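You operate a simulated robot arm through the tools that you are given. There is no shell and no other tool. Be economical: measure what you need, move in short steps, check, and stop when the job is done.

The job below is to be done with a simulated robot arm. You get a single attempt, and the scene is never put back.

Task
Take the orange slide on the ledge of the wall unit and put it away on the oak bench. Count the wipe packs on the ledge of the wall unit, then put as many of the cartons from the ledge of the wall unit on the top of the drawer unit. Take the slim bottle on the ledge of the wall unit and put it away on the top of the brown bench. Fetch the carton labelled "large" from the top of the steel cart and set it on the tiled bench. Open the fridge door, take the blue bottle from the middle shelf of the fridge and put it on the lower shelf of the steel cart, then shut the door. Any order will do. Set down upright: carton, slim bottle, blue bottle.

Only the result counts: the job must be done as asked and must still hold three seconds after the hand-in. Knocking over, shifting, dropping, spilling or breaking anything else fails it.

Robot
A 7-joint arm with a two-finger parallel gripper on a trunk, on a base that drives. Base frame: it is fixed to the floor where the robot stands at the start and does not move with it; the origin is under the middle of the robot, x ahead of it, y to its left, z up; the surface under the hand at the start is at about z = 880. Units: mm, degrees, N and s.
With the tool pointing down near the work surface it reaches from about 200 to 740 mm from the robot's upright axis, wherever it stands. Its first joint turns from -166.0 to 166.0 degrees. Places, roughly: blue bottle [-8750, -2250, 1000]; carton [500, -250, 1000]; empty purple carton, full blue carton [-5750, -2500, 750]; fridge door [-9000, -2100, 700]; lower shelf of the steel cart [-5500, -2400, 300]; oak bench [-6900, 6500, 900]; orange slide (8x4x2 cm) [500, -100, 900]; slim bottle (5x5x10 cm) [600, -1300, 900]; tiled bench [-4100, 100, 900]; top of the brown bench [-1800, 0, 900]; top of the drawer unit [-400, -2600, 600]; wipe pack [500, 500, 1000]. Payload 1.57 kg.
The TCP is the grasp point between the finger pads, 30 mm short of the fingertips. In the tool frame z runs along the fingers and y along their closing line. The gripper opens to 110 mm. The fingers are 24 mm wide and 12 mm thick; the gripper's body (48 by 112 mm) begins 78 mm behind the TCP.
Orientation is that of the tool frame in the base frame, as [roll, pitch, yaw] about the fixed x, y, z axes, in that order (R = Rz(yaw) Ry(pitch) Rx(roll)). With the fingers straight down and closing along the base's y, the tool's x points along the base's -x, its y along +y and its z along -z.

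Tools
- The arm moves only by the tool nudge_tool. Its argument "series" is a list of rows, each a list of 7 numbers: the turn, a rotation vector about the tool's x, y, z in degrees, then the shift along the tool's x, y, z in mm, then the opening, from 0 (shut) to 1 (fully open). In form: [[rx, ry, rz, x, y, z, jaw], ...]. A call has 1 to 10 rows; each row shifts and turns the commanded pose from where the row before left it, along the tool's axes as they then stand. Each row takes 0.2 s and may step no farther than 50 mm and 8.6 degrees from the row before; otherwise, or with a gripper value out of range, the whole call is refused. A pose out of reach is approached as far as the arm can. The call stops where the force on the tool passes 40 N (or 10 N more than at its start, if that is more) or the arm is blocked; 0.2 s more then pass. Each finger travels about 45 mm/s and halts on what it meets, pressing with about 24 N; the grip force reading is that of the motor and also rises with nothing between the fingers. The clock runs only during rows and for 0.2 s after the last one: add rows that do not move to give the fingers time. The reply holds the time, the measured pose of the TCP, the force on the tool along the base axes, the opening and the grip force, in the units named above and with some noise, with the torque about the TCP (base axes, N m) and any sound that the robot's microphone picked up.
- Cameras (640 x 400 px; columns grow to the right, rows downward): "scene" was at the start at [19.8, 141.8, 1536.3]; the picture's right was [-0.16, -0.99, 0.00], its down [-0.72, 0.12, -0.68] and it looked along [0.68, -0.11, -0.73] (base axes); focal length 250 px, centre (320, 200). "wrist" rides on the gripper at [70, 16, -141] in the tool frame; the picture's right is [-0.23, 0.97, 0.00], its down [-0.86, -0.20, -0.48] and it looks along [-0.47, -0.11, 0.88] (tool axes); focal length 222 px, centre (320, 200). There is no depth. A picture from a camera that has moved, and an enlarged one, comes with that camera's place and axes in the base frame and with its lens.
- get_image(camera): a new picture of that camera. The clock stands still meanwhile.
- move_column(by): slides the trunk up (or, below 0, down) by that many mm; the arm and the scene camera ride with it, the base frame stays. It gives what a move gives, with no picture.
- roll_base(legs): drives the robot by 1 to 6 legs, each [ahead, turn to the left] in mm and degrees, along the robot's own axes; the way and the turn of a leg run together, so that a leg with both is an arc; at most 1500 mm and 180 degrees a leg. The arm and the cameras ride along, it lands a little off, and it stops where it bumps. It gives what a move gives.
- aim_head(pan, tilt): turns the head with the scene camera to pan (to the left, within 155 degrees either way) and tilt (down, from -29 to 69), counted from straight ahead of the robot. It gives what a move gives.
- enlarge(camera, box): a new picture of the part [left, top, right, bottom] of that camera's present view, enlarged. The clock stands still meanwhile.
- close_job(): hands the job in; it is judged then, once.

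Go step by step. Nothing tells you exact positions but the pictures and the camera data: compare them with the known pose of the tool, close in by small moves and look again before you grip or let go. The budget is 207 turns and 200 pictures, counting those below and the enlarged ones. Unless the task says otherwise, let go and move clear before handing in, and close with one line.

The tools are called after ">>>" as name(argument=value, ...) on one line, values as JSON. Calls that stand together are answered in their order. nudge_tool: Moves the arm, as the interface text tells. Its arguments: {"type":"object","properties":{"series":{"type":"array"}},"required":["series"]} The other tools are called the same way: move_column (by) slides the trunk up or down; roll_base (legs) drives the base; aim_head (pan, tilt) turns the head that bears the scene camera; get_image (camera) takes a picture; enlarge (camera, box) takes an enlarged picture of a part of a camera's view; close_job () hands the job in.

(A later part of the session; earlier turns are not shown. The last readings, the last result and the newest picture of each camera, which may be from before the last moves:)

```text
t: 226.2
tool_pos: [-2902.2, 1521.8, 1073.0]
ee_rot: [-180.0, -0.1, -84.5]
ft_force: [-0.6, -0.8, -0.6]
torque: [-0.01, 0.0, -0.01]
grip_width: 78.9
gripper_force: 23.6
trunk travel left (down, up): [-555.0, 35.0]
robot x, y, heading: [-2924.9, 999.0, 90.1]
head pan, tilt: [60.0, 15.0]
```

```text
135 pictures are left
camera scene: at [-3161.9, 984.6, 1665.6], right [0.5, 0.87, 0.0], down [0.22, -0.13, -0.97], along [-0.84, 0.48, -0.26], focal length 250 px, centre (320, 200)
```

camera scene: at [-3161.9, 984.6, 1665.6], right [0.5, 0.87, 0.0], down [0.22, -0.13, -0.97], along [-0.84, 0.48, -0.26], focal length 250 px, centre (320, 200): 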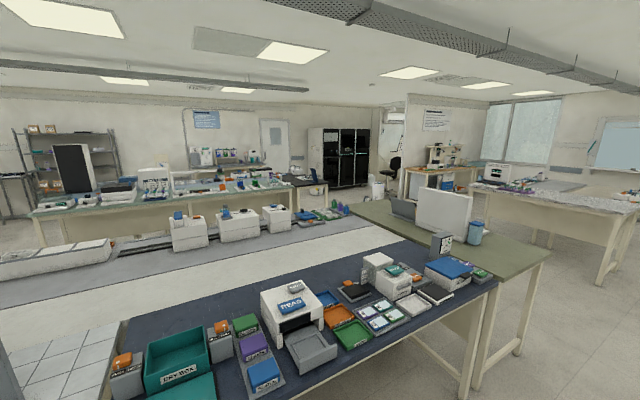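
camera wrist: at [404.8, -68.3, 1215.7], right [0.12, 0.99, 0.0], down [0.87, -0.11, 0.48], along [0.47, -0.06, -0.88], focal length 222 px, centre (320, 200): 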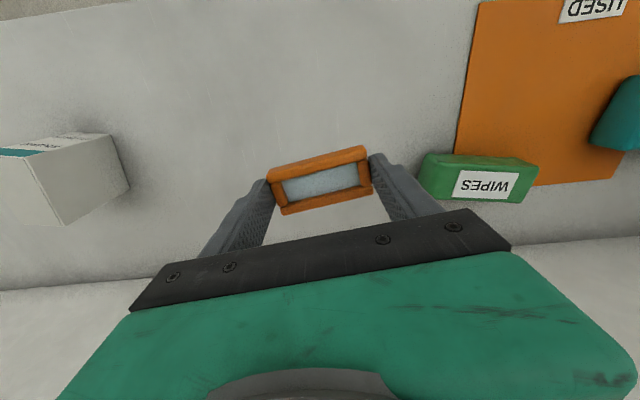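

The oak (microscope) bench appears around x -6900..-6200, y 5200..6750. I drive the corridor and turn west along y about 3800.

>>> roll_base(legs=[[0, 2.7], [1400, 0], [1400, 0], [0, 87], [1300, 0], [1300, 0]])

>>> aim_head(pan=-45, tilt=20)

>>> get_image(camera="scene")

>>> aim_head(pan=20, tilt=20)

>>> get_image(camera="scene")

```text
t: 256.5
tool_pos: [-6232.5, 3815.9, 1073.4]
ee_rot: [-180.0, -0.2, 6.0]
ft_force: [0.5, -1.3, -0.4]
torque: [0.03, 0.02, -0.02]
grip_width: 78.9
gripper_force: 24.0
trunk travel left (down, up): [-555.0, 35.0]
robot x, y, heading: [-5707.0, 3798.2, -179.0]
head pan, tilt: [60.0, 15.0]
```

```text
t: 258.3
tool_pos: [-6232.5, 3816.3, 1072.7]
ee_rot: [-179.9, -0.1, 6.1]
ft_force: [-0.4, 0.9, -0.3]
torque: [0.01, 0.01, 0.01]
grip_width: 79.0
gripper_force: 24.1
trunk travel left (down, up): [-555.0, 35.0]
robot x, y, heading: [-5708.8, 3795.6, -179.3]
head pan, tilt: [-45.0, 20.0]
```

```text
134 pictures are left
camera scene: at [-5712.3, 3708.8, 1657.5], right [0.7, 0.72, 0.0], down [0.25, -0.24, -0.94], along [-0.67, 0.65, -0.34], focal length 250 px, centre (320, 200)
```

scene: 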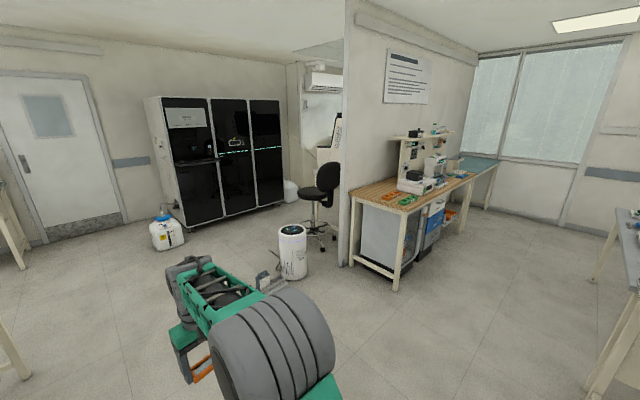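

```text
t: 259.7
tool_pos: [-6232.9, 3817.2, 1073.4]
ee_rot: [-180.0, -0.1, 6.1]
ft_force: [-0.3, -0.4, -0.9]
torque: [0.02, -0.01, -0.03]
grip_width: 78.8
gripper_force: 23.9
trunk travel left (down, up): [-555.0, 35.0]
robot x, y, heading: [-5709.1, 3797.2, -179.1]
head pan, tilt: [20.0, 20.0]
```

```text
133 pictures are left
camera scene: at [-5732.4, 3610.9, 1657.5], right [-0.36, 0.93, 0.0], down [0.32, 0.12, -0.94], along [-0.88, -0.33, -0.34], focal length 250 px, centre (320, 200)
```

scene: 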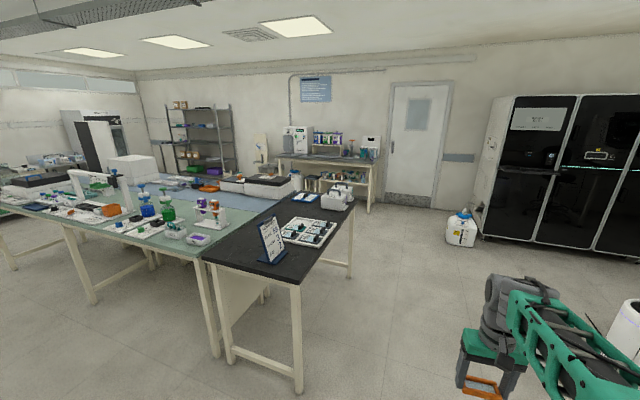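

The oak bench end edge is at about y 5495 (x -7150..-6560). I go round to face it from that end.

>>> roll_base(legs=[[1110, -1], [0, -90], [1000, 0]])

>>> aim_head(pan=0, tilt=45)

>>> get_image(camera="scene")

>>> get_image(camera="wrist")

```text
t: 273.9
tool_pos: [-6817.6, 5299.1, 1074.3]
ee_rot: [-180.0, -0.1, -83.1]
ft_force: [0.6, 0.2, -0.8]
torque: [0.0, 0.02, -0.02]
grip_width: 79.0
gripper_force: 24.7
trunk travel left (down, up): [-555.0, 35.0]
robot x, y, heading: [-6831.8, 4777.8, 91.6]
head pan, tilt: [20.0, 20.0]
```

```text
t: 274.8
tool_pos: [-6818.4, 5299.9, 1073.8]
ee_rot: [180.0, -0.1, -83.3]
ft_force: [-0.1, -0.3, 0.0]
torque: [-0.02, -0.02, 0.0]
grip_width: 78.9
gripper_force: 24.2
trunk travel left (down, up): [-555.0, 35.0]
robot x, y, heading: [-6831.0, 4778.0, 91.6]
head pan, tilt: [0.0, 45.0]
```

```text
132 pictures are left
camera scene: at [-6985.0, 4793.9, 1618.9], right [1.0, 0.03, 0.0], down [0.02, -0.71, -0.71], along [-0.02, 0.71, -0.71], focal length 250 px, centre (320, 200)
```

scene: 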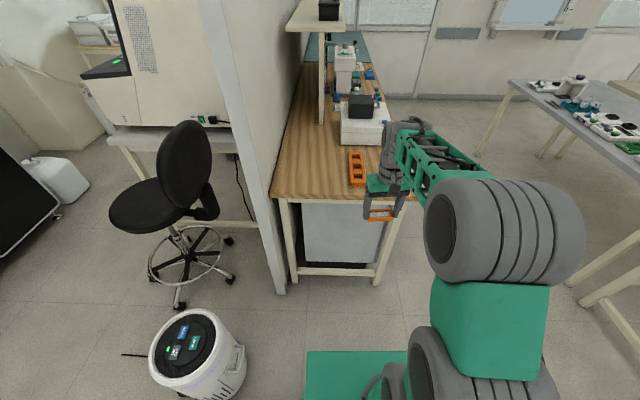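

```text
131 pictures are left
camera wrist: at [-6825.7, 5229.7, 1215.3], right [-0.99, 0.11, 0.0], down [0.1, 0.87, 0.48], along [0.05, 0.47, -0.88], focal length 222 px, centre (320, 200)
```

wrist: 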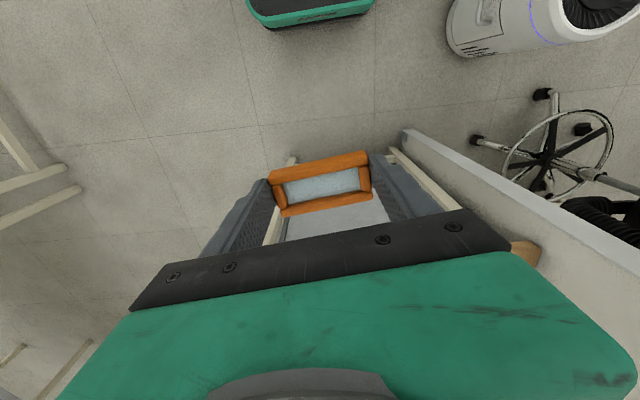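

Free wood lies at about [-7000,5625]. I shift the tool left, drive up and check above it.

>>> nudge_tool(series=[[0, 0, 0, 0, 45, 0, 0.5], [0, 0, 0, 0, 45, 0, 0.5], [0, 0, 0, 0, 45, 0, 0.5], [0, 0, 0, 0, 40, 0, 0.5]])

>>> roll_base(legs=[[300, -1.5]])

>>> get_image(camera="scene")

>>> get_image(camera="wrist")

```text
t: 275.8
tool_pos: [-6989.9, 5277.7, 1074.1]
ee_rot: [180.0, 0.0, -83.2]
ft_force: [-0.2, -0.1, -1.0]
torque: [-0.02, 0.01, -0.03]
grip_width: 79.3
gripper_force: 23.5
trunk travel left (down, up): [-555.0, 35.0]
robot x, y, heading: [-6833.6, 4775.9, 91.6]
head pan, tilt: [0.0, 45.0]
```

```text
t: 277.9
tool_pos: [-6982.6, 5582.8, 1074.0]
ee_rot: [179.9, -0.1, -84.5]
ft_force: [0.7, 0.8, -0.6]
torque: [0.03, -0.01, 0.01]
grip_width: 79.0
gripper_force: 24.8
trunk travel left (down, up): [-555.0, 35.0]
robot x, y, heading: [-6833.6, 5074.8, 90.0]
head pan, tilt: [0.0, 45.0]
```

```text
130 pictures are left
camera scene: at [-6989.0, 5098.6, 1618.8], right [1.0, 0.0, 0.0], down [0.0, -0.71, -0.71], along [0.0, 0.71, -0.71], focal length 250 px, centre (320, 200)
```

scene: 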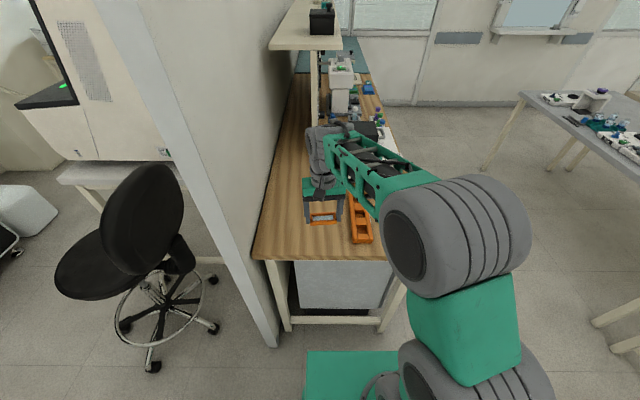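

```text
129 pictures are left
camera wrist: at [-6991.7, 5512.2, 1216.6], right [-0.99, 0.13, 0.0], down [0.12, 0.87, 0.48], along [0.06, 0.47, -0.88], focal length 222 px, centre (320, 200)
```

wrist: 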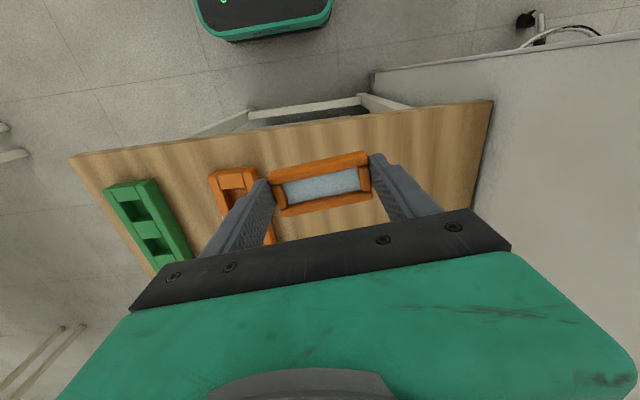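

I shift 40 mm left away from the orange rack and lower.

>>> nudge_tool(series=[[0, 0, 0, -15, 40, 0, 0.5], [0, 0, 0, 0, 0, 50, 0.5], [0, 0, 0, 0, 0, 50, 0.5], [0, 0, 0, 0, 0, 40, 0.5], [0, 0, 0, 0, 0, 10, 0.5], [0, 0, 0, 0, 0, 0, 0.5]])

>>> get_image(camera="wrist")

>>> enlarge(camera="scene", box=[240, 180, 400, 280])

```text
t: 279.2
tool_pos: [-7022.0, 5592.9, 924.1]
ee_rot: [-180.0, 0.1, -84.6]
ft_force: [0.8, 0.4, 0.0]
torque: [0.02, -0.01, 0.0]
grip_width: 79.2
gripper_force: 24.1
trunk travel left (down, up): [-555.0, 35.0]
robot x, y, heading: [-6839.4, 5079.9, 89.9]
head pan, tilt: [0.0, 45.0]
```

```text
128 pictures are left
camera wrist: at [-7031.9, 5523.3, 1066.2], right [-0.99, 0.13, 0.0], down [0.12, 0.87, 0.48], along [0.06, 0.47, -0.88], focal length 222 px, centre (320, 200)
```

wrist: 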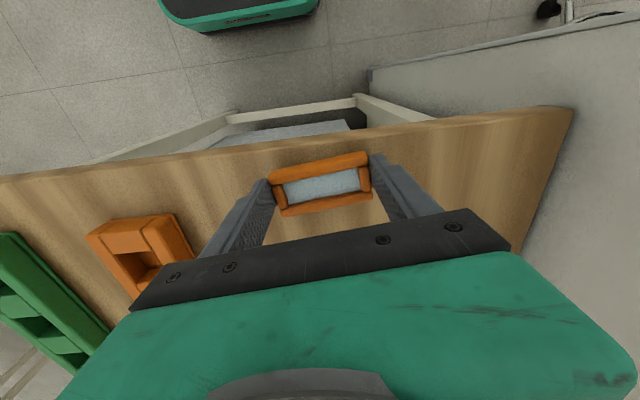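

```text
4.00 times, centred on (320, 230) of scene
camera zoom: at [-6989.0, 5098.0, 1618.8], right [1.0, 0.0, 0.0], down [0.0, -0.71, -0.71], along [0.0, 0.71, -0.71], focal length 999 px, centre (320, 80)
```

zoom: 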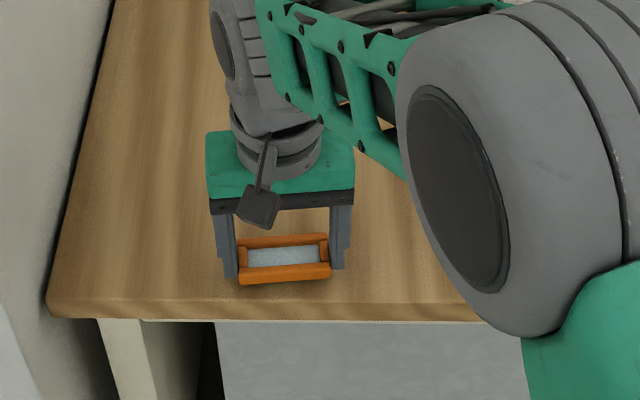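

The bench edge is only about 15 mm from the slide, so I move 40 mm further in before lowering.

>>> nudge_tool(series=[[0, 0, 0, -40, 0, 0, 0.5], [0, 0, 0, 0, 0, 4, 0.5], [0, 0, 0, 0, 0, 2, 0.5], [0, 0, 0, 0, 0, 2, 0.5], [0, 0, 0, 0, 0, 0, 0.5]])

>>> nudge_tool(series=[[0, 0, 0, 0, 0, 1.5, 0.5], [0, 0, 0, 0, 0, 0, 0.5]])

>>> enlarge(camera="scene", box=[270, 190, 350, 240])

```text
t: 280.4
tool_pos: [-7027.4, 5632.6, 916.4]
ee_rot: [-179.9, -0.2, -84.6]
ft_force: [0.4, 0.1, 0.0]
torque: [0.0, 0.02, -0.02]
grip_width: 78.9
gripper_force: 24.3
trunk travel left (down, up): [-555.0, 35.0]
robot x, y, heading: [-6841.1, 5074.9, 90.2]
head pan, tilt: [0.0, 45.0]
```

```text
t: 281.1
tool_pos: [-7027.4, 5633.6, 915.5]
ee_rot: [179.8, -0.1, -84.7]
ft_force: [-0.1, 0.3, -0.3]
torque: [0.04, 0.01, -0.01]
grip_width: 79.0
gripper_force: 23.5
trunk travel left (down, up): [-555.0, 35.0]
robot x, y, heading: [-6839.5, 5077.2, 90.0]
head pan, tilt: [0.0, 45.0]
```

```text
8.00 times, centred on (310, 215) of scene
camera zoom: at [-6989.0, 5098.1, 1618.8], right [1.0, 0.0, 0.0], down [0.0, -0.71, -0.71], along [0.0, 0.71, -0.71], focal length 1999 px, centre (400, 80)
```

zoom: 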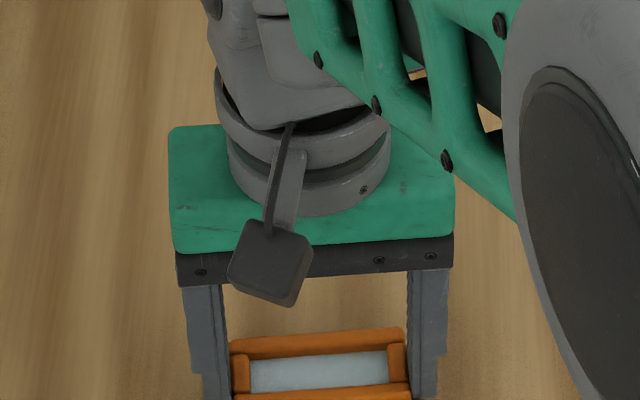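

>>> nudge_tool(series=[[0, 0, 0, 0, 0, 1.5, 0.5], [0, 0, 0, 0, 0, 0, 0.5]])

>>> nudge_tool(series=[[0, 0, 0, 0, 0, 1.5, 0.5], [0, 0, 0, 0, 0, 0, 0.5]])

```text
t: 281.6
tool_pos: [-7026.3, 5633.6, 913.2]
ee_rot: [180.0, 0.0, -84.6]
ft_force: [-0.3, -0.9, 1.6]
torque: [0.05, -0.03, -0.03]
grip_width: 78.8
gripper_force: 23.6
trunk travel left (down, up): [-555.0, 35.0]
robot x, y, heading: [-6833.5, 5074.4, 90.1]
head pan, tilt: [0.0, 45.0]
```

```text
t: 282.2
tool_pos: [-7027.9, 5632.8, 912.8]
ee_rot: [179.9, 0.1, -84.6]
ft_force: [1.1, -1.1, 14.9]
torque: [-0.12, -0.17, -0.03]
grip_width: 78.9
gripper_force: 24.7
trunk travel left (down, up): [-555.0, 35.0]
robot x, y, heading: [-6832.3, 5077.0, 90.2]
head pan, tilt: [0.0, 45.0]
```

Contact. I open and rise, then check.

>>> nudge_tool(series=[[0, 0, 0, 0, 0, -1, 0.5], [0, 0, 0, 0, 0, 0, 0.9], [0, 0, 0, 0, 0, 0, 0.9], [0, 0, 0, 0, 0, 0, 0.9], [0, 0, 0, 0, 0, -30, 0.9], [0, 0, 0, 0, 0, -45, 0.9], [0, 0, 0, 0, 0, -50, 0.9], [0, 0, 0, 0, 0, -40, 0.9]])

>>> get_image(camera="wrist")

```text
t: 284.1
tool_pos: [-7026.1, 5634.3, 1079.9]
ee_rot: [179.9, -0.1, -84.6]
ft_force: [0.0, 0.9, -0.7]
torque: [0.0, 0.02, -0.02]
grip_width: 99.1
gripper_force: 0.0
trunk travel left (down, up): [-555.0, 35.0]
robot x, y, heading: [-6836.8, 5074.9, 90.1]
head pan, tilt: [0.0, 45.0]
```

```text
125 pictures are left
camera wrist: at [-7036.5, 5563.4, 1221.7], right [-0.99, 0.13, 0.0], down [0.12, 0.87, 0.48], along [0.06, 0.47, -0.88], focal length 222 px, centre (320, 200)
```

wrist: 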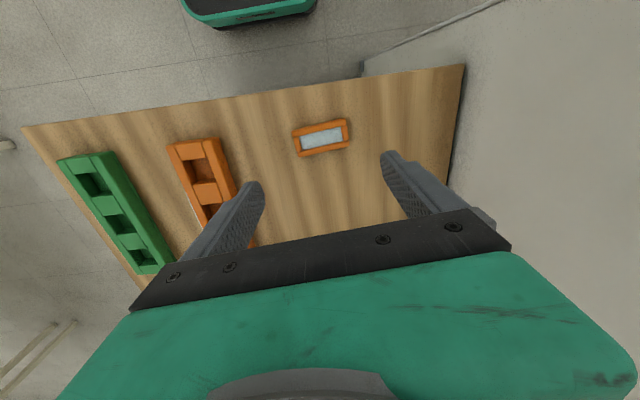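

The slide lies well on the oak bench. Next I head for the fridge by the west aisle, looking as I go.

>>> nudge_tool(series=[[0, 0, 0, 30, -40, 0, 0.9], [0, 0, 0, 30, -40, 0, 0.9], [0, 0, 0, 30, -40, 0, 0.9], [0, 0, 0, 30, -40, 0, 0.9], [0, 0, 0, 10, -25, 0, 0.9]])

>>> roll_base(legs=[[-1270, 0], [0, 90], [1000, 0]])

>>> aim_head(pan=60, tilt=20)

>>> get_image(camera="scene")

>>> aim_head(pan=0, tilt=20)

>>> get_image(camera="scene")

```text
t: 285.2
tool_pos: [-6830.3, 5520.8, 1079.2]
ee_rot: [179.9, -0.1, -84.6]
ft_force: [-0.1, -1.0, 0.5]
torque: [-0.02, 0.05, 0.0]
grip_width: 99.2
gripper_force: 0.1
trunk travel left (down, up): [-555.0, 35.0]
robot x, y, heading: [-6834.5, 5079.6, 90.1]
head pan, tilt: [0.0, 45.0]
```

```text
t: 300.4
tool_pos: [-8302.2, 3781.0, 1078.3]
ee_rot: [-179.9, -0.1, 6.9]
ft_force: [-0.3, 0.1, -0.2]
torque: [0.01, 0.01, -0.05]
grip_width: 99.2
gripper_force: 0.1
trunk travel left (down, up): [-555.0, 35.0]
robot x, y, heading: [-7853.7, 3787.0, -178.3]
head pan, tilt: [0.0, 45.0]
```

```text
t: 301.7
tool_pos: [-8302.1, 3781.7, 1079.7]
ee_rot: [-180.0, -0.1, 6.8]
ft_force: [-0.7, -0.1, 0.3]
torque: [0.0, 0.0, 0.01]
grip_width: 98.7
gripper_force: 0.0
trunk travel left (down, up): [-555.0, 35.0]
robot x, y, heading: [-7854.1, 3787.6, -178.5]
head pan, tilt: [60.0, 20.0]
```

```text
124 pictures are left
camera scene: at [-7835.4, 3553.0, 1657.4], right [-0.88, 0.48, 0.0], down [0.16, 0.3, -0.94], along [-0.45, -0.83, -0.34], focal length 250 px, centre (320, 200)
```

scene: 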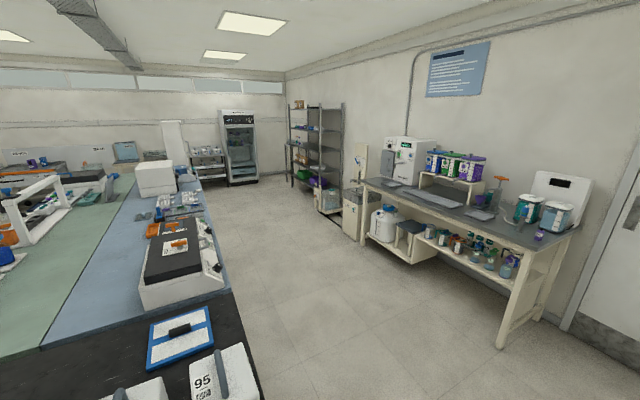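

```text
t: 303.0
tool_pos: [-8301.7, 3781.8, 1078.6]
ee_rot: [-180.0, 0.0, 6.7]
ft_force: [1.1, 0.5, 0.2]
torque: [-0.01, -0.02, 0.01]
grip_width: 99.2
gripper_force: 0.1
trunk travel left (down, up): [-555.0, 35.0]
robot x, y, heading: [-7857.7, 3785.9, -178.4]
head pan, tilt: [0.0, 20.0]
```

```text
123 pictures are left
camera scene: at [-7884.0, 3632.3, 1657.5], right [-0.03, 1.0, 0.0], down [0.34, 0.01, -0.94], along [-0.94, -0.03, -0.34], focal length 250 px, centre (320, 200)
```

scene: 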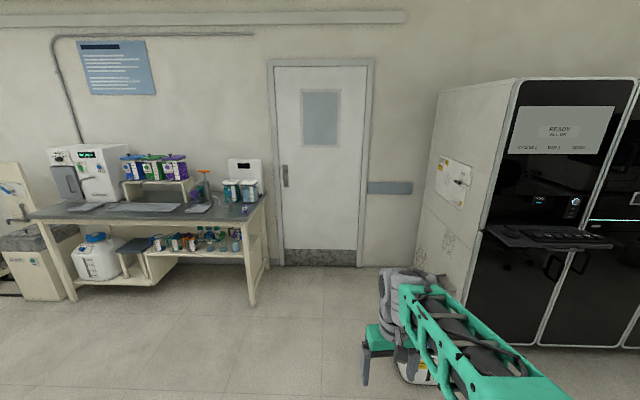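

The glass-door fridge stands at the aisle end (front about y -2150, x -9290..-8590). I drive down the aisle.

>>> roll_base(legs=[[770, 0], [0, 88.4], [1400, 0], [1400, 0], [1300, 0]])

>>> aim_head(pan=0, tilt=20)

>>> get_image(camera="scene")

>>> aim_head(pan=50, tilt=20)

>>> get_image(camera="scene")

```text
t: 330.3
tool_pos: [-8654.4, -781.0, 1078.9]
ee_rot: [-180.0, -0.1, 96.0]
ft_force: [-0.1, -0.8, -0.5]
torque: [-0.02, 0.01, 0.02]
grip_width: 99.1
gripper_force: 0.1
trunk travel left (down, up): [-555.0, 35.0]
robot x, y, heading: [-8652.4, -338.7, -89.3]
head pan, tilt: [0.0, 20.0]
```

```text
t: 330.9
tool_pos: [-8653.4, -781.0, 1079.3]
ee_rot: [179.9, 0.0, 96.1]
ft_force: [0.0, -0.3, 0.0]
torque: [-0.03, 0.0, 0.0]
grip_width: 99.0
gripper_force: 0.0
trunk travel left (down, up): [-555.0, 35.0]
robot x, y, heading: [-8651.9, -333.8, -89.3]
head pan, tilt: [0.0, 20.0]
```

```text
122 pictures are left
camera scene: at [-8498.5, -365.0, 1657.5], right [-1.0, -0.01, 0.0], down [-0.01, 0.34, -0.94], along [0.01, -0.94, -0.34], focal length 250 px, centre (320, 200)
```

scene: 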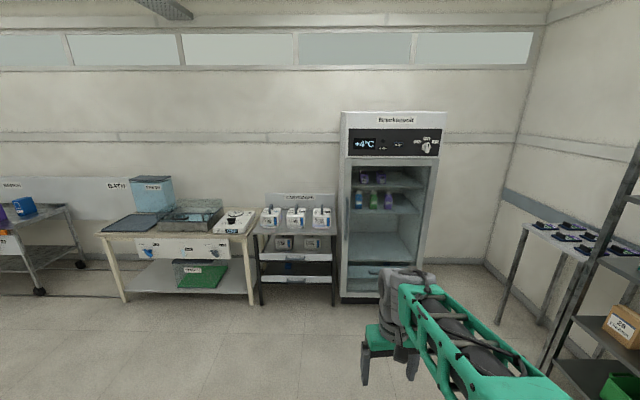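

```text
t: 332.0
tool_pos: [-8653.2, -780.9, 1079.1]
ee_rot: [180.0, -0.1, 96.1]
ft_force: [-0.3, 1.0, 0.3]
torque: [-0.01, 0.02, 0.0]
grip_width: 99.0
gripper_force: 0.1
trunk travel left (down, up): [-555.0, 35.0]
robot x, y, heading: [-8660.4, -335.2, -89.4]
head pan, tilt: [50.0, 20.0]
```

```text
121 pictures are left
camera scene: at [-8427.7, -330.7, 1657.5], right [-0.63, -0.78, 0.0], down [-0.27, 0.22, -0.94], along [0.73, -0.59, -0.34], focal length 250 px, centre (320, 200)
```

scene: 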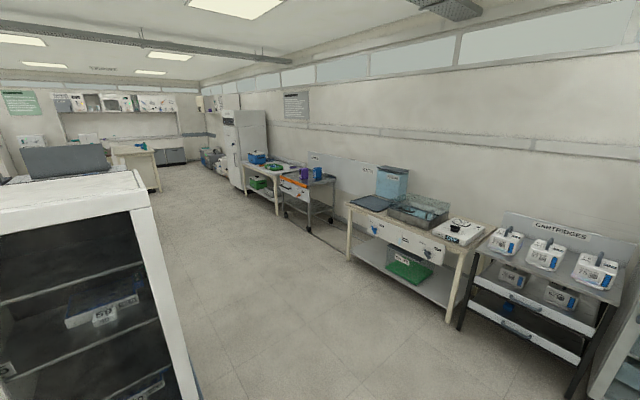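

The fridge is ahead with bottles on the shelves; the steel cart on castors is further along the wall. I zoom on both.

>>> enlarge(camera="scene", box=[240, 140, 400, 240])

>>> aim_head(pan=0, tilt=20)

>>> enlarge(camera="scene", box=[310, 130, 470, 310])

```text
4.00 times, centred on (320, 190) of scene
camera zoom: at [-8427.7, -330.7, 1657.5], right [-0.63, -0.78, 0.0], down [-0.27, 0.22, -0.94], along [0.73, -0.59, -0.34], focal length 999 px, centre (320, 240)
```

zoom: 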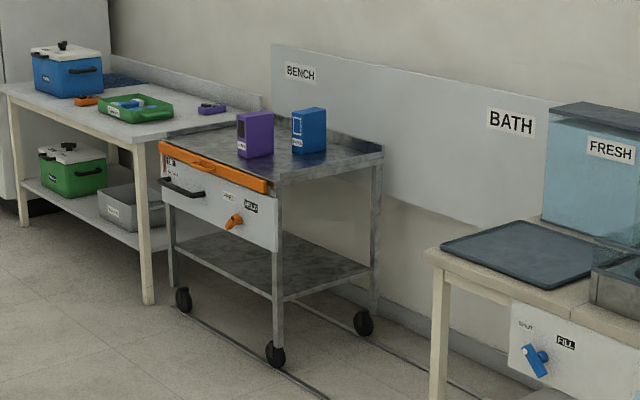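

```text
t: 333.2
tool_pos: [-8653.0, -780.9, 1079.5]
ee_rot: [-180.0, -0.1, 96.1]
ft_force: [0.5, -0.1, 0.3]
torque: [-0.01, 0.03, 0.0]
grip_width: 99.1
gripper_force: 0.0
trunk travel left (down, up): [-555.0, 35.0]
robot x, y, heading: [-8656.0, -332.6, -89.2]
head pan, tilt: [0.0, 20.0]
```

```text
2.22 times, centred on (390, 220) of scene
camera zoom: at [-8498.4, -364.9, 1657.5], right [-1.0, -0.02, 0.0], down [-0.01, 0.34, -0.94], along [0.01, -0.94, -0.34], focal length 555 px, centre (164, 156)
```

zoom: 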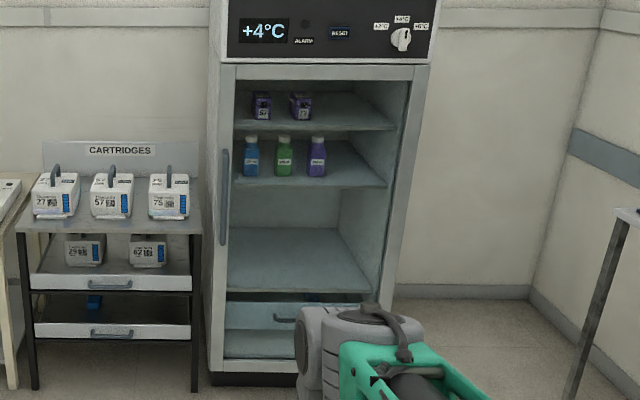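

The fridge door has a vertical handle on its left (x about -8687, z 690..1040), hinged on the right. I take a stand out of the door's swing, near x -8390, y -1300, and look closely.

>>> roll_base(legs=[[0, 15], [1000, 0], [0, -16]])

>>> aim_head(pan=-20, tilt=30)

>>> get_image(camera="scene")

```text
t: 340.3
tool_pos: [-8385.0, -1748.8, 1079.6]
ee_rot: [-179.9, -0.1, 95.0]
ft_force: [-0.3, -0.3, -0.4]
torque: [0.01, -0.02, 0.01]
grip_width: 98.8
gripper_force: 0.0
trunk travel left (down, up): [-555.0, 35.0]
robot x, y, heading: [-8379.2, -1308.8, -90.0]
head pan, tilt: [0.0, 20.0]
```

```text
t: 341.1
tool_pos: [-8386.1, -1750.4, 1078.9]
ee_rot: [-180.0, -0.1, 94.9]
ft_force: [0.7, -0.1, 0.1]
torque: [0.0, -0.01, -0.01]
grip_width: 99.2
gripper_force: 0.1
trunk travel left (down, up): [-555.0, 35.0]
robot x, y, heading: [-8379.1, -1304.6, -90.0]
head pan, tilt: [-20.0, 30.0]
```

```text
118 pictures are left
camera scene: at [-8253.7, -1328.8, 1641.4], right [-0.94, 0.35, 0.0], down [0.17, 0.47, -0.87], along [-0.3, -0.81, -0.5], focal length 250 px, centre (320, 200)
```

scene: 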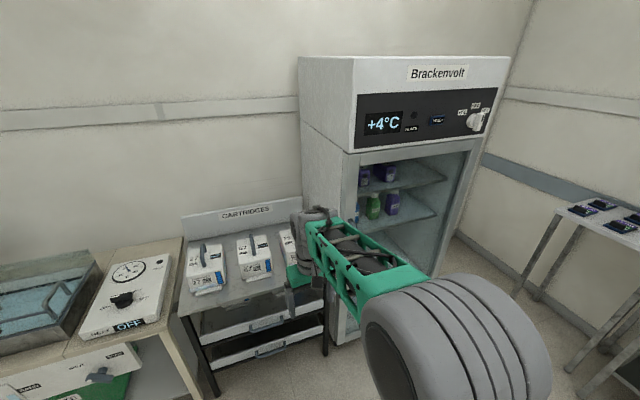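

I extend the arm a bit and turn the tool to point horizontally forward.

>>> nudge_tool(series=[[0, 0, 5, -50, 0, 0, 0.9], [0, 0, 0, -50, 0, 0, 0.9], [0, 0, 0, -40, 0, 0, 0.9], [0, -8.5, 0, 0, 0, 0, 0.9], [0, -8.5, 0, 0, 0, 0, 0.9], [0, -8.5, 0, 0, 0, 0, 0.9], [0, -8.5, 0, 0, 0, 0, 0.9], [0, -8.5, 0, 0, 0, 0, 0.9]])

>>> nudge_tool(series=[[0, -8.5, 0, 0, 0, 0, 0.9], [0, -8.5, 0, 0, 0, 0, 0.9], [0, -8.5, 0, 0, 0, 0, 0.9], [0, -8.5, 0, 0, 0, 0, 0.9], [0, -8.5, 0, 0, 0, 0, 0.9], [0, -5, 0, 0, 0, 0, 0.9], [0, 0, 0, 0, 0, 0, 0.9]])

>>> get_image(camera="scene")

>>> get_image(camera="wrist")

```text
t: 342.9
tool_pos: [-8379.7, -1889.5, 1078.4]
ee_rot: [-179.9, 42.7, 90.0]
ft_force: [-0.4, -0.2, 0.6]
torque: [0.01, -0.01, 0.02]
grip_width: 99.0
gripper_force: 0.1
trunk travel left (down, up): [-555.0, 35.0]
robot x, y, heading: [-8381.2, -1307.1, -90.1]
head pan, tilt: [-20.0, 30.0]
```

```text
t: 344.5
tool_pos: [-8379.7, -1890.1, 1080.0]
ee_rot: [-57.6, 90.0, -147.7]
ft_force: [0.1, 0.1, -1.0]
torque: [-0.02, -0.04, 0.0]
grip_width: 99.0
gripper_force: 0.0
trunk travel left (down, up): [-555.0, 35.0]
robot x, y, heading: [-8377.9, -1304.8, -90.2]
head pan, tilt: [-20.0, 30.0]
```

```text
117 pictures are left
camera scene: at [-8253.8, -1328.8, 1641.4], right [-0.94, 0.35, 0.0], down [0.17, 0.47, -0.87], along [-0.3, -0.81, -0.5], focal length 250 px, centre (320, 200)
```

scene: 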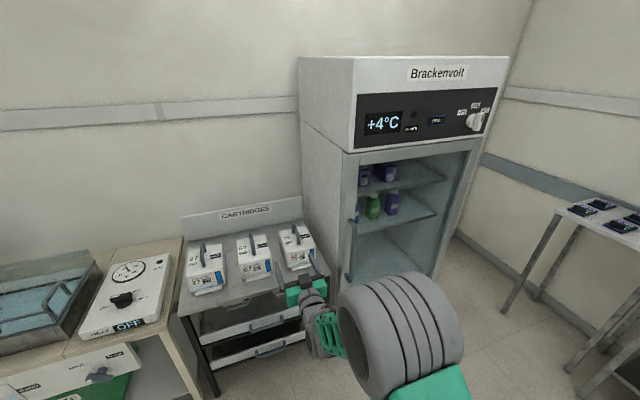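

```text
116 pictures are left
camera wrist: at [-8365.0, -1748.1, 1010.2], right [0.97, 0.0, 0.23], down [-0.2, 0.48, 0.86], along [-0.11, -0.88, 0.47], focal length 222 px, centre (320, 200)
```

wrist: 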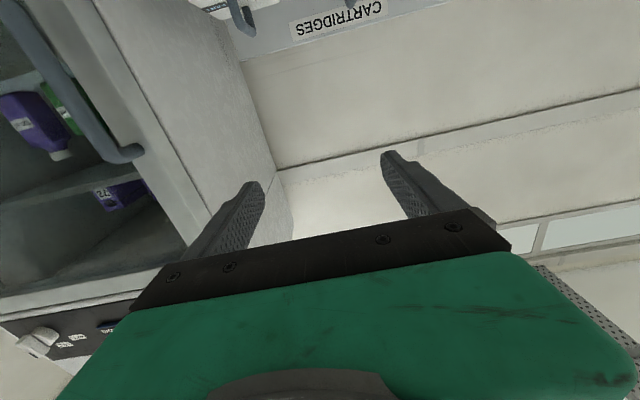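

Horizontal now. I zoom on the handle.

>>> enlarge(camera="scene", box=[310, 150, 470, 290])

```text
2.86 times, centred on (390, 220) of scene
camera zoom: at [-8253.8, -1328.8, 1641.4], right [-0.94, 0.35, 0.0], down [0.17, 0.47, -0.87], along [-0.3, -0.81, -0.5], focal length 714 px, centre (120, 143)
```

zoom: 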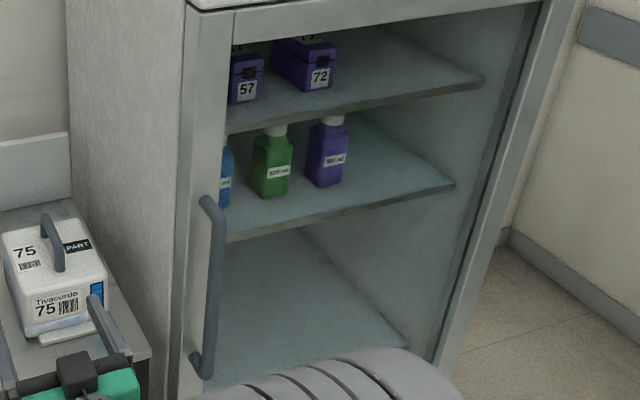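

Handle triangulated at about [-8688,-2097], z 665..1045. I lower the column, swing the tool right and approach.

>>> move_column(by=-200)

>>> nudge_tool(series=[[0, 0, 0, 0, -45, 0, 1], [0, 0, 0, 0, -45, 0, 1], [0, 0, 0, 0, -45, 0, 1], [0, 0, 0, 0, -45, 0, 1], [0, 0, 0, 0, -45, 0, 1], [0, 0, 0, 0, -45, 0, 1], [0, 0, 0, 0, -40, 0, 1], [0, 0, 0, 0, 0, 0, 1]])

>>> roll_base(legs=[[130, 0]])

>>> get_image(camera="scene")

>>> get_image(camera="wrist")

```text
t: 346.7
tool_pos: [-8381.5, -1889.5, 879.7]
ee_rot: [164.0, 89.9, 74.0]
ft_force: [0.2, -0.2, 0.7]
torque: [-0.03, -0.01, 0.05]
grip_width: 99.1
gripper_force: 0.0
trunk travel left (down, up): [-355.0, 235.0]
robot x, y, heading: [-8379.8, -1302.1, -90.4]
head pan, tilt: [-20.0, 30.0]
```

```text
t: 348.5
tool_pos: [-8693.7, -1889.1, 879.2]
ee_rot: [148.8, 89.9, 58.8]
ft_force: [0.3, 0.0, 0.3]
torque: [-0.01, -0.03, 0.01]
grip_width: 110.1
gripper_force: 0.1
trunk travel left (down, up): [-355.0, 235.0]
robot x, y, heading: [-8381.0, -1303.3, -90.3]
head pan, tilt: [-20.0, 30.0]
```

```text
t: 349.8
tool_pos: [-8693.8, -2017.2, 878.2]
ee_rot: [156.9, 89.9, 67.0]
ft_force: [0.1, 0.5, 0.8]
torque: [0.03, 0.01, 0.04]
grip_width: 110.0
gripper_force: 0.1
trunk travel left (down, up): [-355.0, 235.0]
robot x, y, heading: [-8379.3, -1432.0, -90.5]
head pan, tilt: [-20.0, 30.0]
```

```text
114 pictures are left
camera scene: at [-8254.5, -1457.4, 1441.4], right [-0.94, 0.35, 0.0], down [0.17, 0.47, -0.87], along [-0.3, -0.81, -0.5], focal length 250 px, centre (320, 200)
```

scene: 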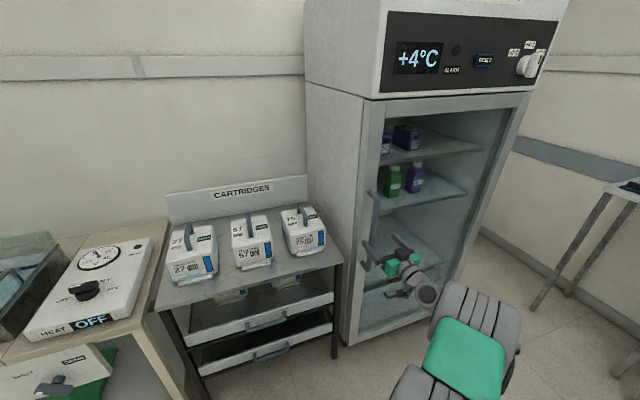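

```text
113 pictures are left
camera wrist: at [-8677.8, -1875.8, 809.3], right [0.97, 0.0, 0.23], down [-0.2, 0.48, 0.86], along [-0.11, -0.88, 0.47], focal length 222 px, centre (320, 200)
```

wrist: 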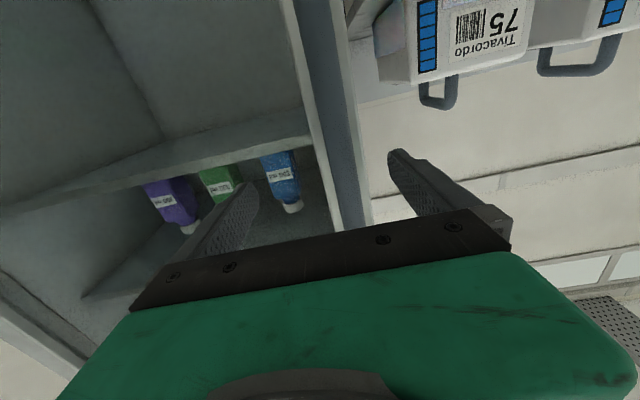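

>>> enlarge(camera="wrist", box=[230, 0, 440, 240])

>>> enlarge(camera="scene", box=[330, 170, 458, 310])

```text
1.67 times, centred on (335, 120) of wrist
camera zoom: at [-8677.8, -1875.8, 809.3], right [0.97, 0.0, 0.23], down [-0.2, 0.48, 0.86], along [-0.11, -0.88, 0.47], focal length 370 px, centre (295, 333)
```

zoom: 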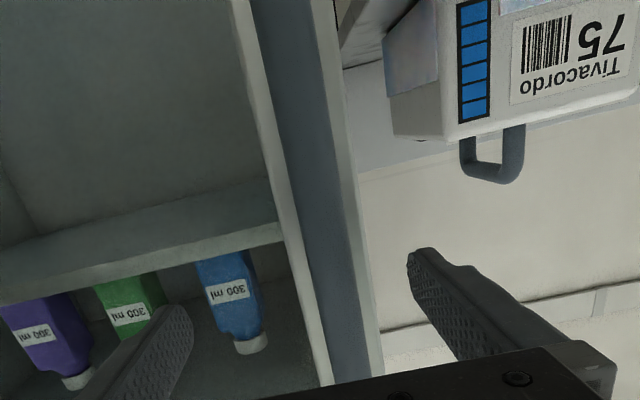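

```text
2.86 times, centred on (394, 240) of scene
camera zoom: at [-8254.5, -1457.4, 1441.4], right [-0.94, 0.35, 0.0], down [0.17, 0.47, -0.87], along [-0.3, -0.81, -0.5], focal length 714 px, centre (109, 86)
```

zoom: 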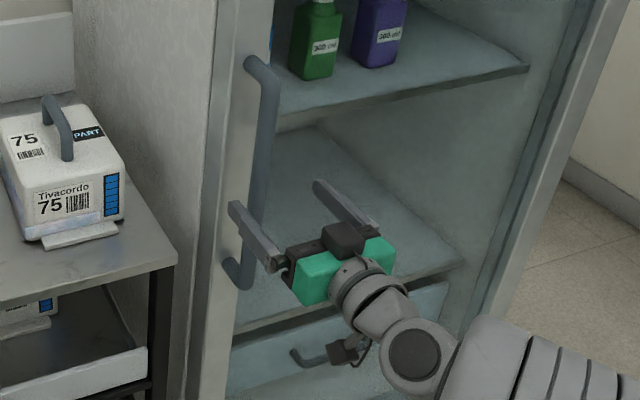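

The handle is at x about -8677. I centre on it, advance with care, and close.

>>> nudge_tool(series=[[0, 0, 0, 0, 16, 0, 1], [0, 0, 0, 0, 0, 30, 1], [0, 0, 0, 0, 0, 20, 1], [0, 0, 0, 0, 0, 10, 1], [0, 0, 0, 0, 0, 0, 1]])

>>> enlarge(camera="scene", box=[330, 170, 458, 310])

>>> get_image(camera="wrist")

```text
t: 350.9
tool_pos: [-8678.8, -2077.5, 878.0]
ee_rot: [170.2, 89.9, 80.0]
ft_force: [-0.4, 0.2, 0.2]
torque: [0.02, -0.03, 0.01]
grip_width: 110.1
gripper_force: 0.0
trunk travel left (down, up): [-355.0, 235.0]
robot x, y, heading: [-8380.0, -1429.6, -90.4]
head pan, tilt: [-20.0, 30.0]
```

```text
2.86 times, centred on (394, 240) of scene
camera zoom: at [-8254.5, -1457.7, 1441.4], right [-0.94, 0.35, 0.0], down [0.17, 0.47, -0.87], along [-0.3, -0.81, -0.5], focal length 714 px, centre (109, 86)
```

zoom: 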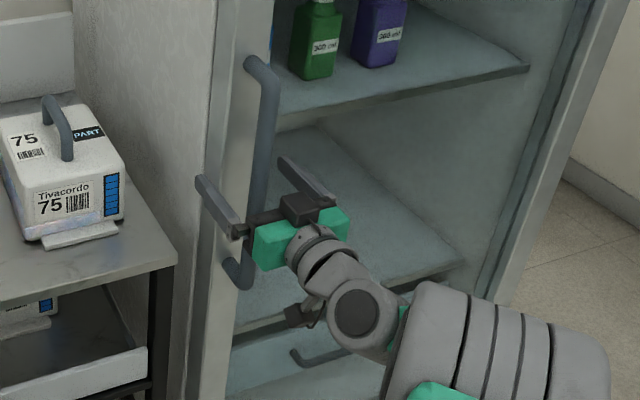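

```text
109 pictures are left
camera wrist: at [-8662.7, -1935.8, 809.7], right [0.97, 0.0, 0.23], down [-0.2, 0.48, 0.86], along [-0.11, -0.88, 0.47], focal length 222 px, centre (320, 200)
```

wrist: 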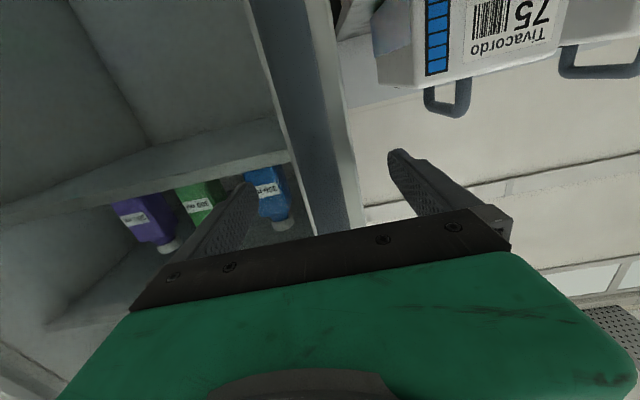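

>>> nudge_tool(series=[[0, 0, 0, 0, 0, 12, 1], [0, 0, 0, 0, 0, 0, 0.1], [0, 0, 0, 0, 0, 0, 0.1], [0, 0, 0, 0, 0, 0, 0.1], [0, 0, 0, 0, 0, 0, 0.1], [0, 0, 0, 0, 0, 0, 0.1], [0, 0, 0, 0, 0, 0, 0.1], [0, 0, 0, 0, 0, 0, 0.1]])

>>> enlarge(camera="scene", box=[330, 170, 458, 310])

```text
t: 352.8
tool_pos: [-8678.1, -2087.5, 877.5]
ee_rot: [107.9, 89.9, 17.8]
ft_force: [2.2, 33.4, -5.5]
torque: [-0.23, 0.35, -1.99]
grip_width: 61.3
gripper_force: 23.8
trunk travel left (down, up): [-355.0, 235.0]
robot x, y, heading: [-8381.2, -1432.3, -89.9]
head pan, tilt: [-20.0, 30.0]
```

```text
2.86 times, centred on (394, 240) of scene
camera zoom: at [-8254.6, -1454.6, 1441.4], right [-0.94, 0.35, 0.0], down [0.17, 0.47, -0.87], along [-0.3, -0.81, -0.5], focal length 714 px, centre (109, 86)
```

zoom: 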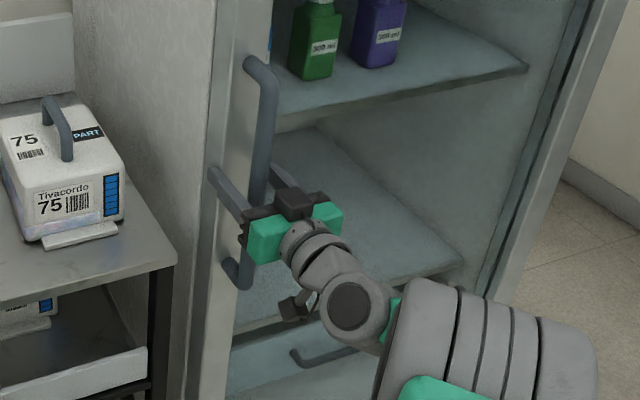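

The fingertips press on the door (33 N) and hold at 61 mm; I back off some and let them close.

>>> nudge_tool(series=[[0, 0, 0, 0, 0, -8, 0.5], [0, 0, 0, 0, 0, -6, 0.1], [0, 0, 0, 0, 0, 0, 0.1], [0, 0, 0, 0, 0, 0, 0.1], [0, 0, 0, 0, 0, 0, 0.1], [0, 0, 0, 0, 0, 0, 0.1]])

>>> get_image(camera="wrist")

```text
t: 354.1
tool_pos: [-8672.3, -2075.6, 882.2]
ee_rot: [0.4, 89.9, -89.2]
ft_force: [34.5, -0.8, 9.7]
torque: [1.03, 0.22, 1.14]
grip_width: 49.7
gripper_force: 44.5
trunk travel left (down, up): [-355.0, 235.0]
robot x, y, heading: [-8375.8, -1432.6, -90.2]
head pan, tilt: [-20.0, 30.0]
```

```text
107 pictures are left
camera wrist: at [-8658.3, -1933.9, 811.9], right [0.97, 0.01, 0.23], down [-0.2, 0.48, 0.85], along [-0.1, -0.88, 0.47], focal length 222 px, centre (320, 200)
```

wrist: 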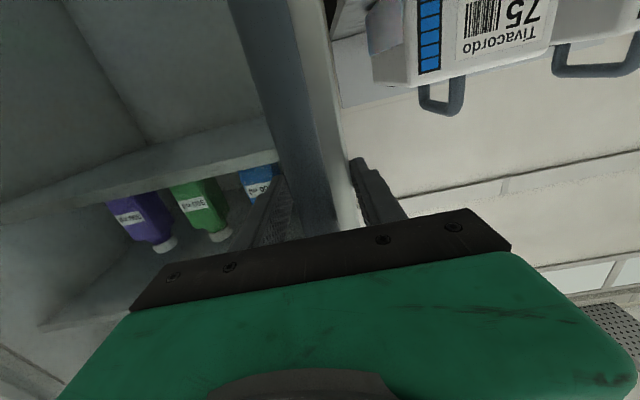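

The right finger catches the door's own edge. I open, back off further and grip only the bar.

>>> nudge_tool(series=[[0, 0, 0, 0, 0, 0, 1], [0, 0, 0, 0, 0, 0, 1], [0, 0, 0, 0, 0, 0, 1], [0, 0, 0, 0, 0, -20, 1], [0, 0, 0, 0, 0, 0, 1]])

>>> enlarge(camera="wrist", box=[200, 0, 440, 240])

```text
t: 355.4
tool_pos: [-8678.9, -2055.9, 879.3]
ee_rot: [179.4, 89.9, 89.4]
ft_force: [0.5, -0.4, -0.4]
torque: [-0.01, 0.01, 0.03]
grip_width: 110.0
gripper_force: 0.2
trunk travel left (down, up): [-355.0, 235.0]
robot x, y, heading: [-8377.9, -1433.2, -90.3]
head pan, tilt: [-20.0, 30.0]
```

```text
1.67 times, centred on (320, 120) of wrist
camera zoom: at [-8662.4, -1913.7, 809.6], right [0.97, 0.0, 0.23], down [-0.2, 0.48, 0.86], along [-0.11, -0.88, 0.46], focal length 370 px, centre (320, 333)
```

zoom: 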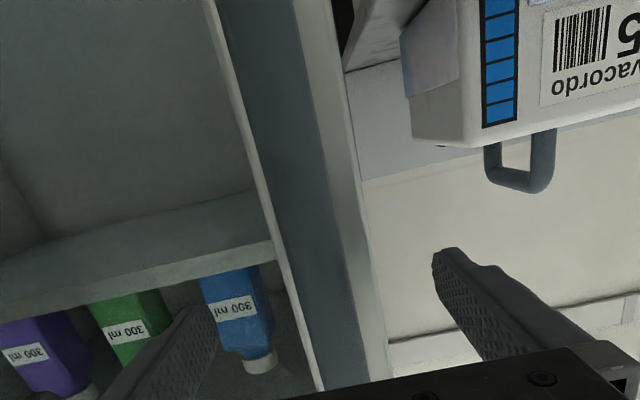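

>>> nudge_tool(series=[[0, 0, 0, 0, 0, 0, 0.05], [0, 0, 0, 0, 0, 0, 0.05], [0, 0, 0, 0, 0, 0, 0.05], [0, 0, 0, 0, 0, 0, 0.05], [0, 0, 0, 0, 0, 0, 0.05], [0, 0, 0, 0, 0, 0, 0.05], [0, 0, 0, 0, 0, 0, 0.05], [0, 0, 0, 0, 0, 0, 0.05]])

>>> get_image(camera="wrist")

```text
t: 357.1
tool_pos: [-8674.7, -2056.2, 878.6]
ee_rot: [152.4, 89.8, 62.6]
ft_force: [36.9, 5.0, -2.0]
torque: [-0.47, 0.15, 0.06]
grip_width: 22.0
gripper_force: 34.9
trunk travel left (down, up): [-355.0, 235.0]
robot x, y, heading: [-8376.5, -1433.7, -89.9]
head pan, tilt: [-20.0, 30.0]
```

```text
105 pictures are left
camera wrist: at [-8658.2, -1913.8, 809.8], right [0.97, 0.01, 0.23], down [-0.2, 0.48, 0.86], along [-0.1, -0.88, 0.46], focal length 222 px, centre (320, 200)
```

wrist: 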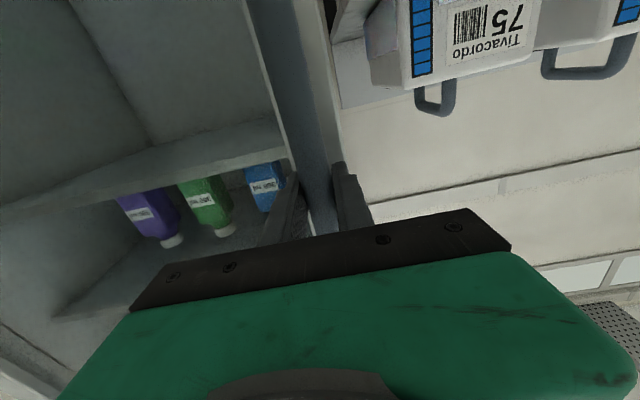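

Bar held at 22 mm, with some side load. I ease the tool sideways, then pull along the door's arc a little.

>>> nudge_tool(series=[[0, 0, 0, 0, 5, 0, 0.05], [0, 0, 0, 0, 0, 0, 0.05]])

>>> nudge_tool(series=[[-1, 0, 0, 0, -1.5, -11.5, 0.05], [-2, 0, 0, 0, -3, -23, 0.05], [-3, 0, 0, 0, -5, -34.5, 0.05], [0, 0, 0, 0, 0, 0, 0.05]])

>>> get_image(camera="scene")

```text
t: 357.8
tool_pos: [-8672.7, -2055.1, 879.8]
ee_rot: [-129.5, 89.9, 140.3]
ft_force: [14.8, 1.4, -2.1]
torque: [0.65, -0.23, -0.01]
grip_width: 21.7
gripper_force: 34.4
trunk travel left (down, up): [-355.0, 235.0]
robot x, y, heading: [-8379.5, -1434.5, -90.2]
head pan, tilt: [-20.0, 30.0]
```

```text
t: 358.8
tool_pos: [-8686.4, -1988.5, 879.4]
ee_rot: [-155.8, 89.9, 120.0]
ft_force: [-12.9, -2.1, -5.9]
torque: [0.4, -0.08, -0.16]
grip_width: 22.0
gripper_force: 34.8
trunk travel left (down, up): [-355.0, 235.0]
robot x, y, heading: [-8379.8, -1434.3, -90.5]
head pan, tilt: [-20.0, 30.0]
```

```text
104 pictures are left
camera scene: at [-8255.9, -1458.6, 1441.5], right [-0.94, 0.35, 0.0], down [0.18, 0.47, -0.87], along [-0.3, -0.81, -0.5], focal length 250 px, centre (320, 200)
```

scene: 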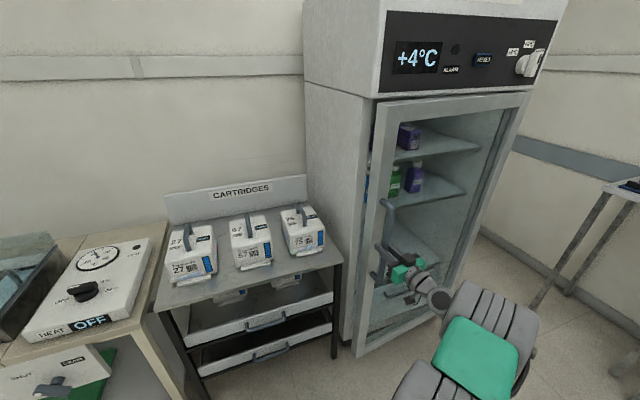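

The door opens. I keep following the arc.

>>> nudge_tool(series=[[-3, 0, 0, 0, -7, -34.5, 0.05], [-3, 0, 0, 0, -6, -34.5, 0.05], [-3, 0, 0, 0, -6, -34.5, 0.05], [0, 0, 0, 0, 0, 0, 0.05]])

>>> nudge_tool(series=[[-3, 0, 0, 0, -6, -34.5, 0.05], [-3, 0, 0, 0, -6, -34.5, 0.05], [-3, 0, 0, 0, -6, -34.5, 0.05], [0, 0, 0, 0, 0, 0, 0.05]])

>>> get_image(camera="scene")

```text
t: 359.8
tool_pos: [-8698.8, -1944.2, 879.3]
ee_rot: [137.1, 89.9, 57.2]
ft_force: [-5.3, -2.0, -2.4]
torque: [-0.73, 0.01, 0.18]
grip_width: 21.8
gripper_force: 35.3
out of reach, approached as far as the arm can: row 2, 3
trunk travel left (down, up): [-355.0, 235.0]
robot x, y, heading: [-8383.4, -1432.2, -90.1]
head pan, tilt: [-20.0, 30.0]
```

```text
t: 360.8
tool_pos: [-8698.9, -1944.6, 880.6]
ee_rot: [151.3, 90.0, 71.1]
ft_force: [-3.0, -1.4, 1.0]
torque: [-0.41, 0.01, 0.11]
grip_width: 21.9
gripper_force: 34.6
out of reach, approached as far as the arm can: row 1, 2, 3
trunk travel left (down, up): [-355.0, 235.0]
robot x, y, heading: [-8380.5, -1432.9, -90.2]
head pan, tilt: [-20.0, 30.0]
```

```text
103 pictures are left
camera scene: at [-8254.6, -1457.7, 1441.5], right [-0.94, 0.35, 0.0], down [0.17, 0.47, -0.87], along [-0.3, -0.81, -0.5], focal length 250 px, centre (320, 200)
```

scene: 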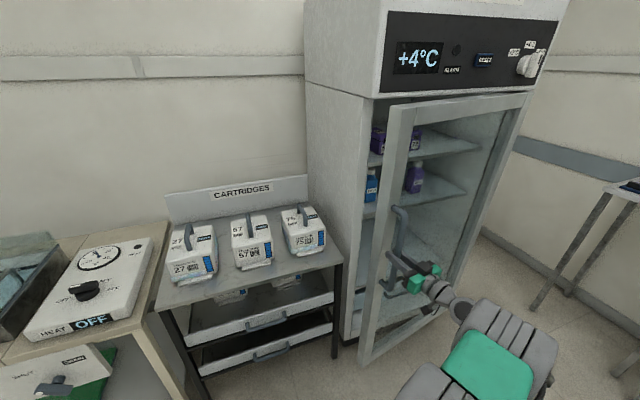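

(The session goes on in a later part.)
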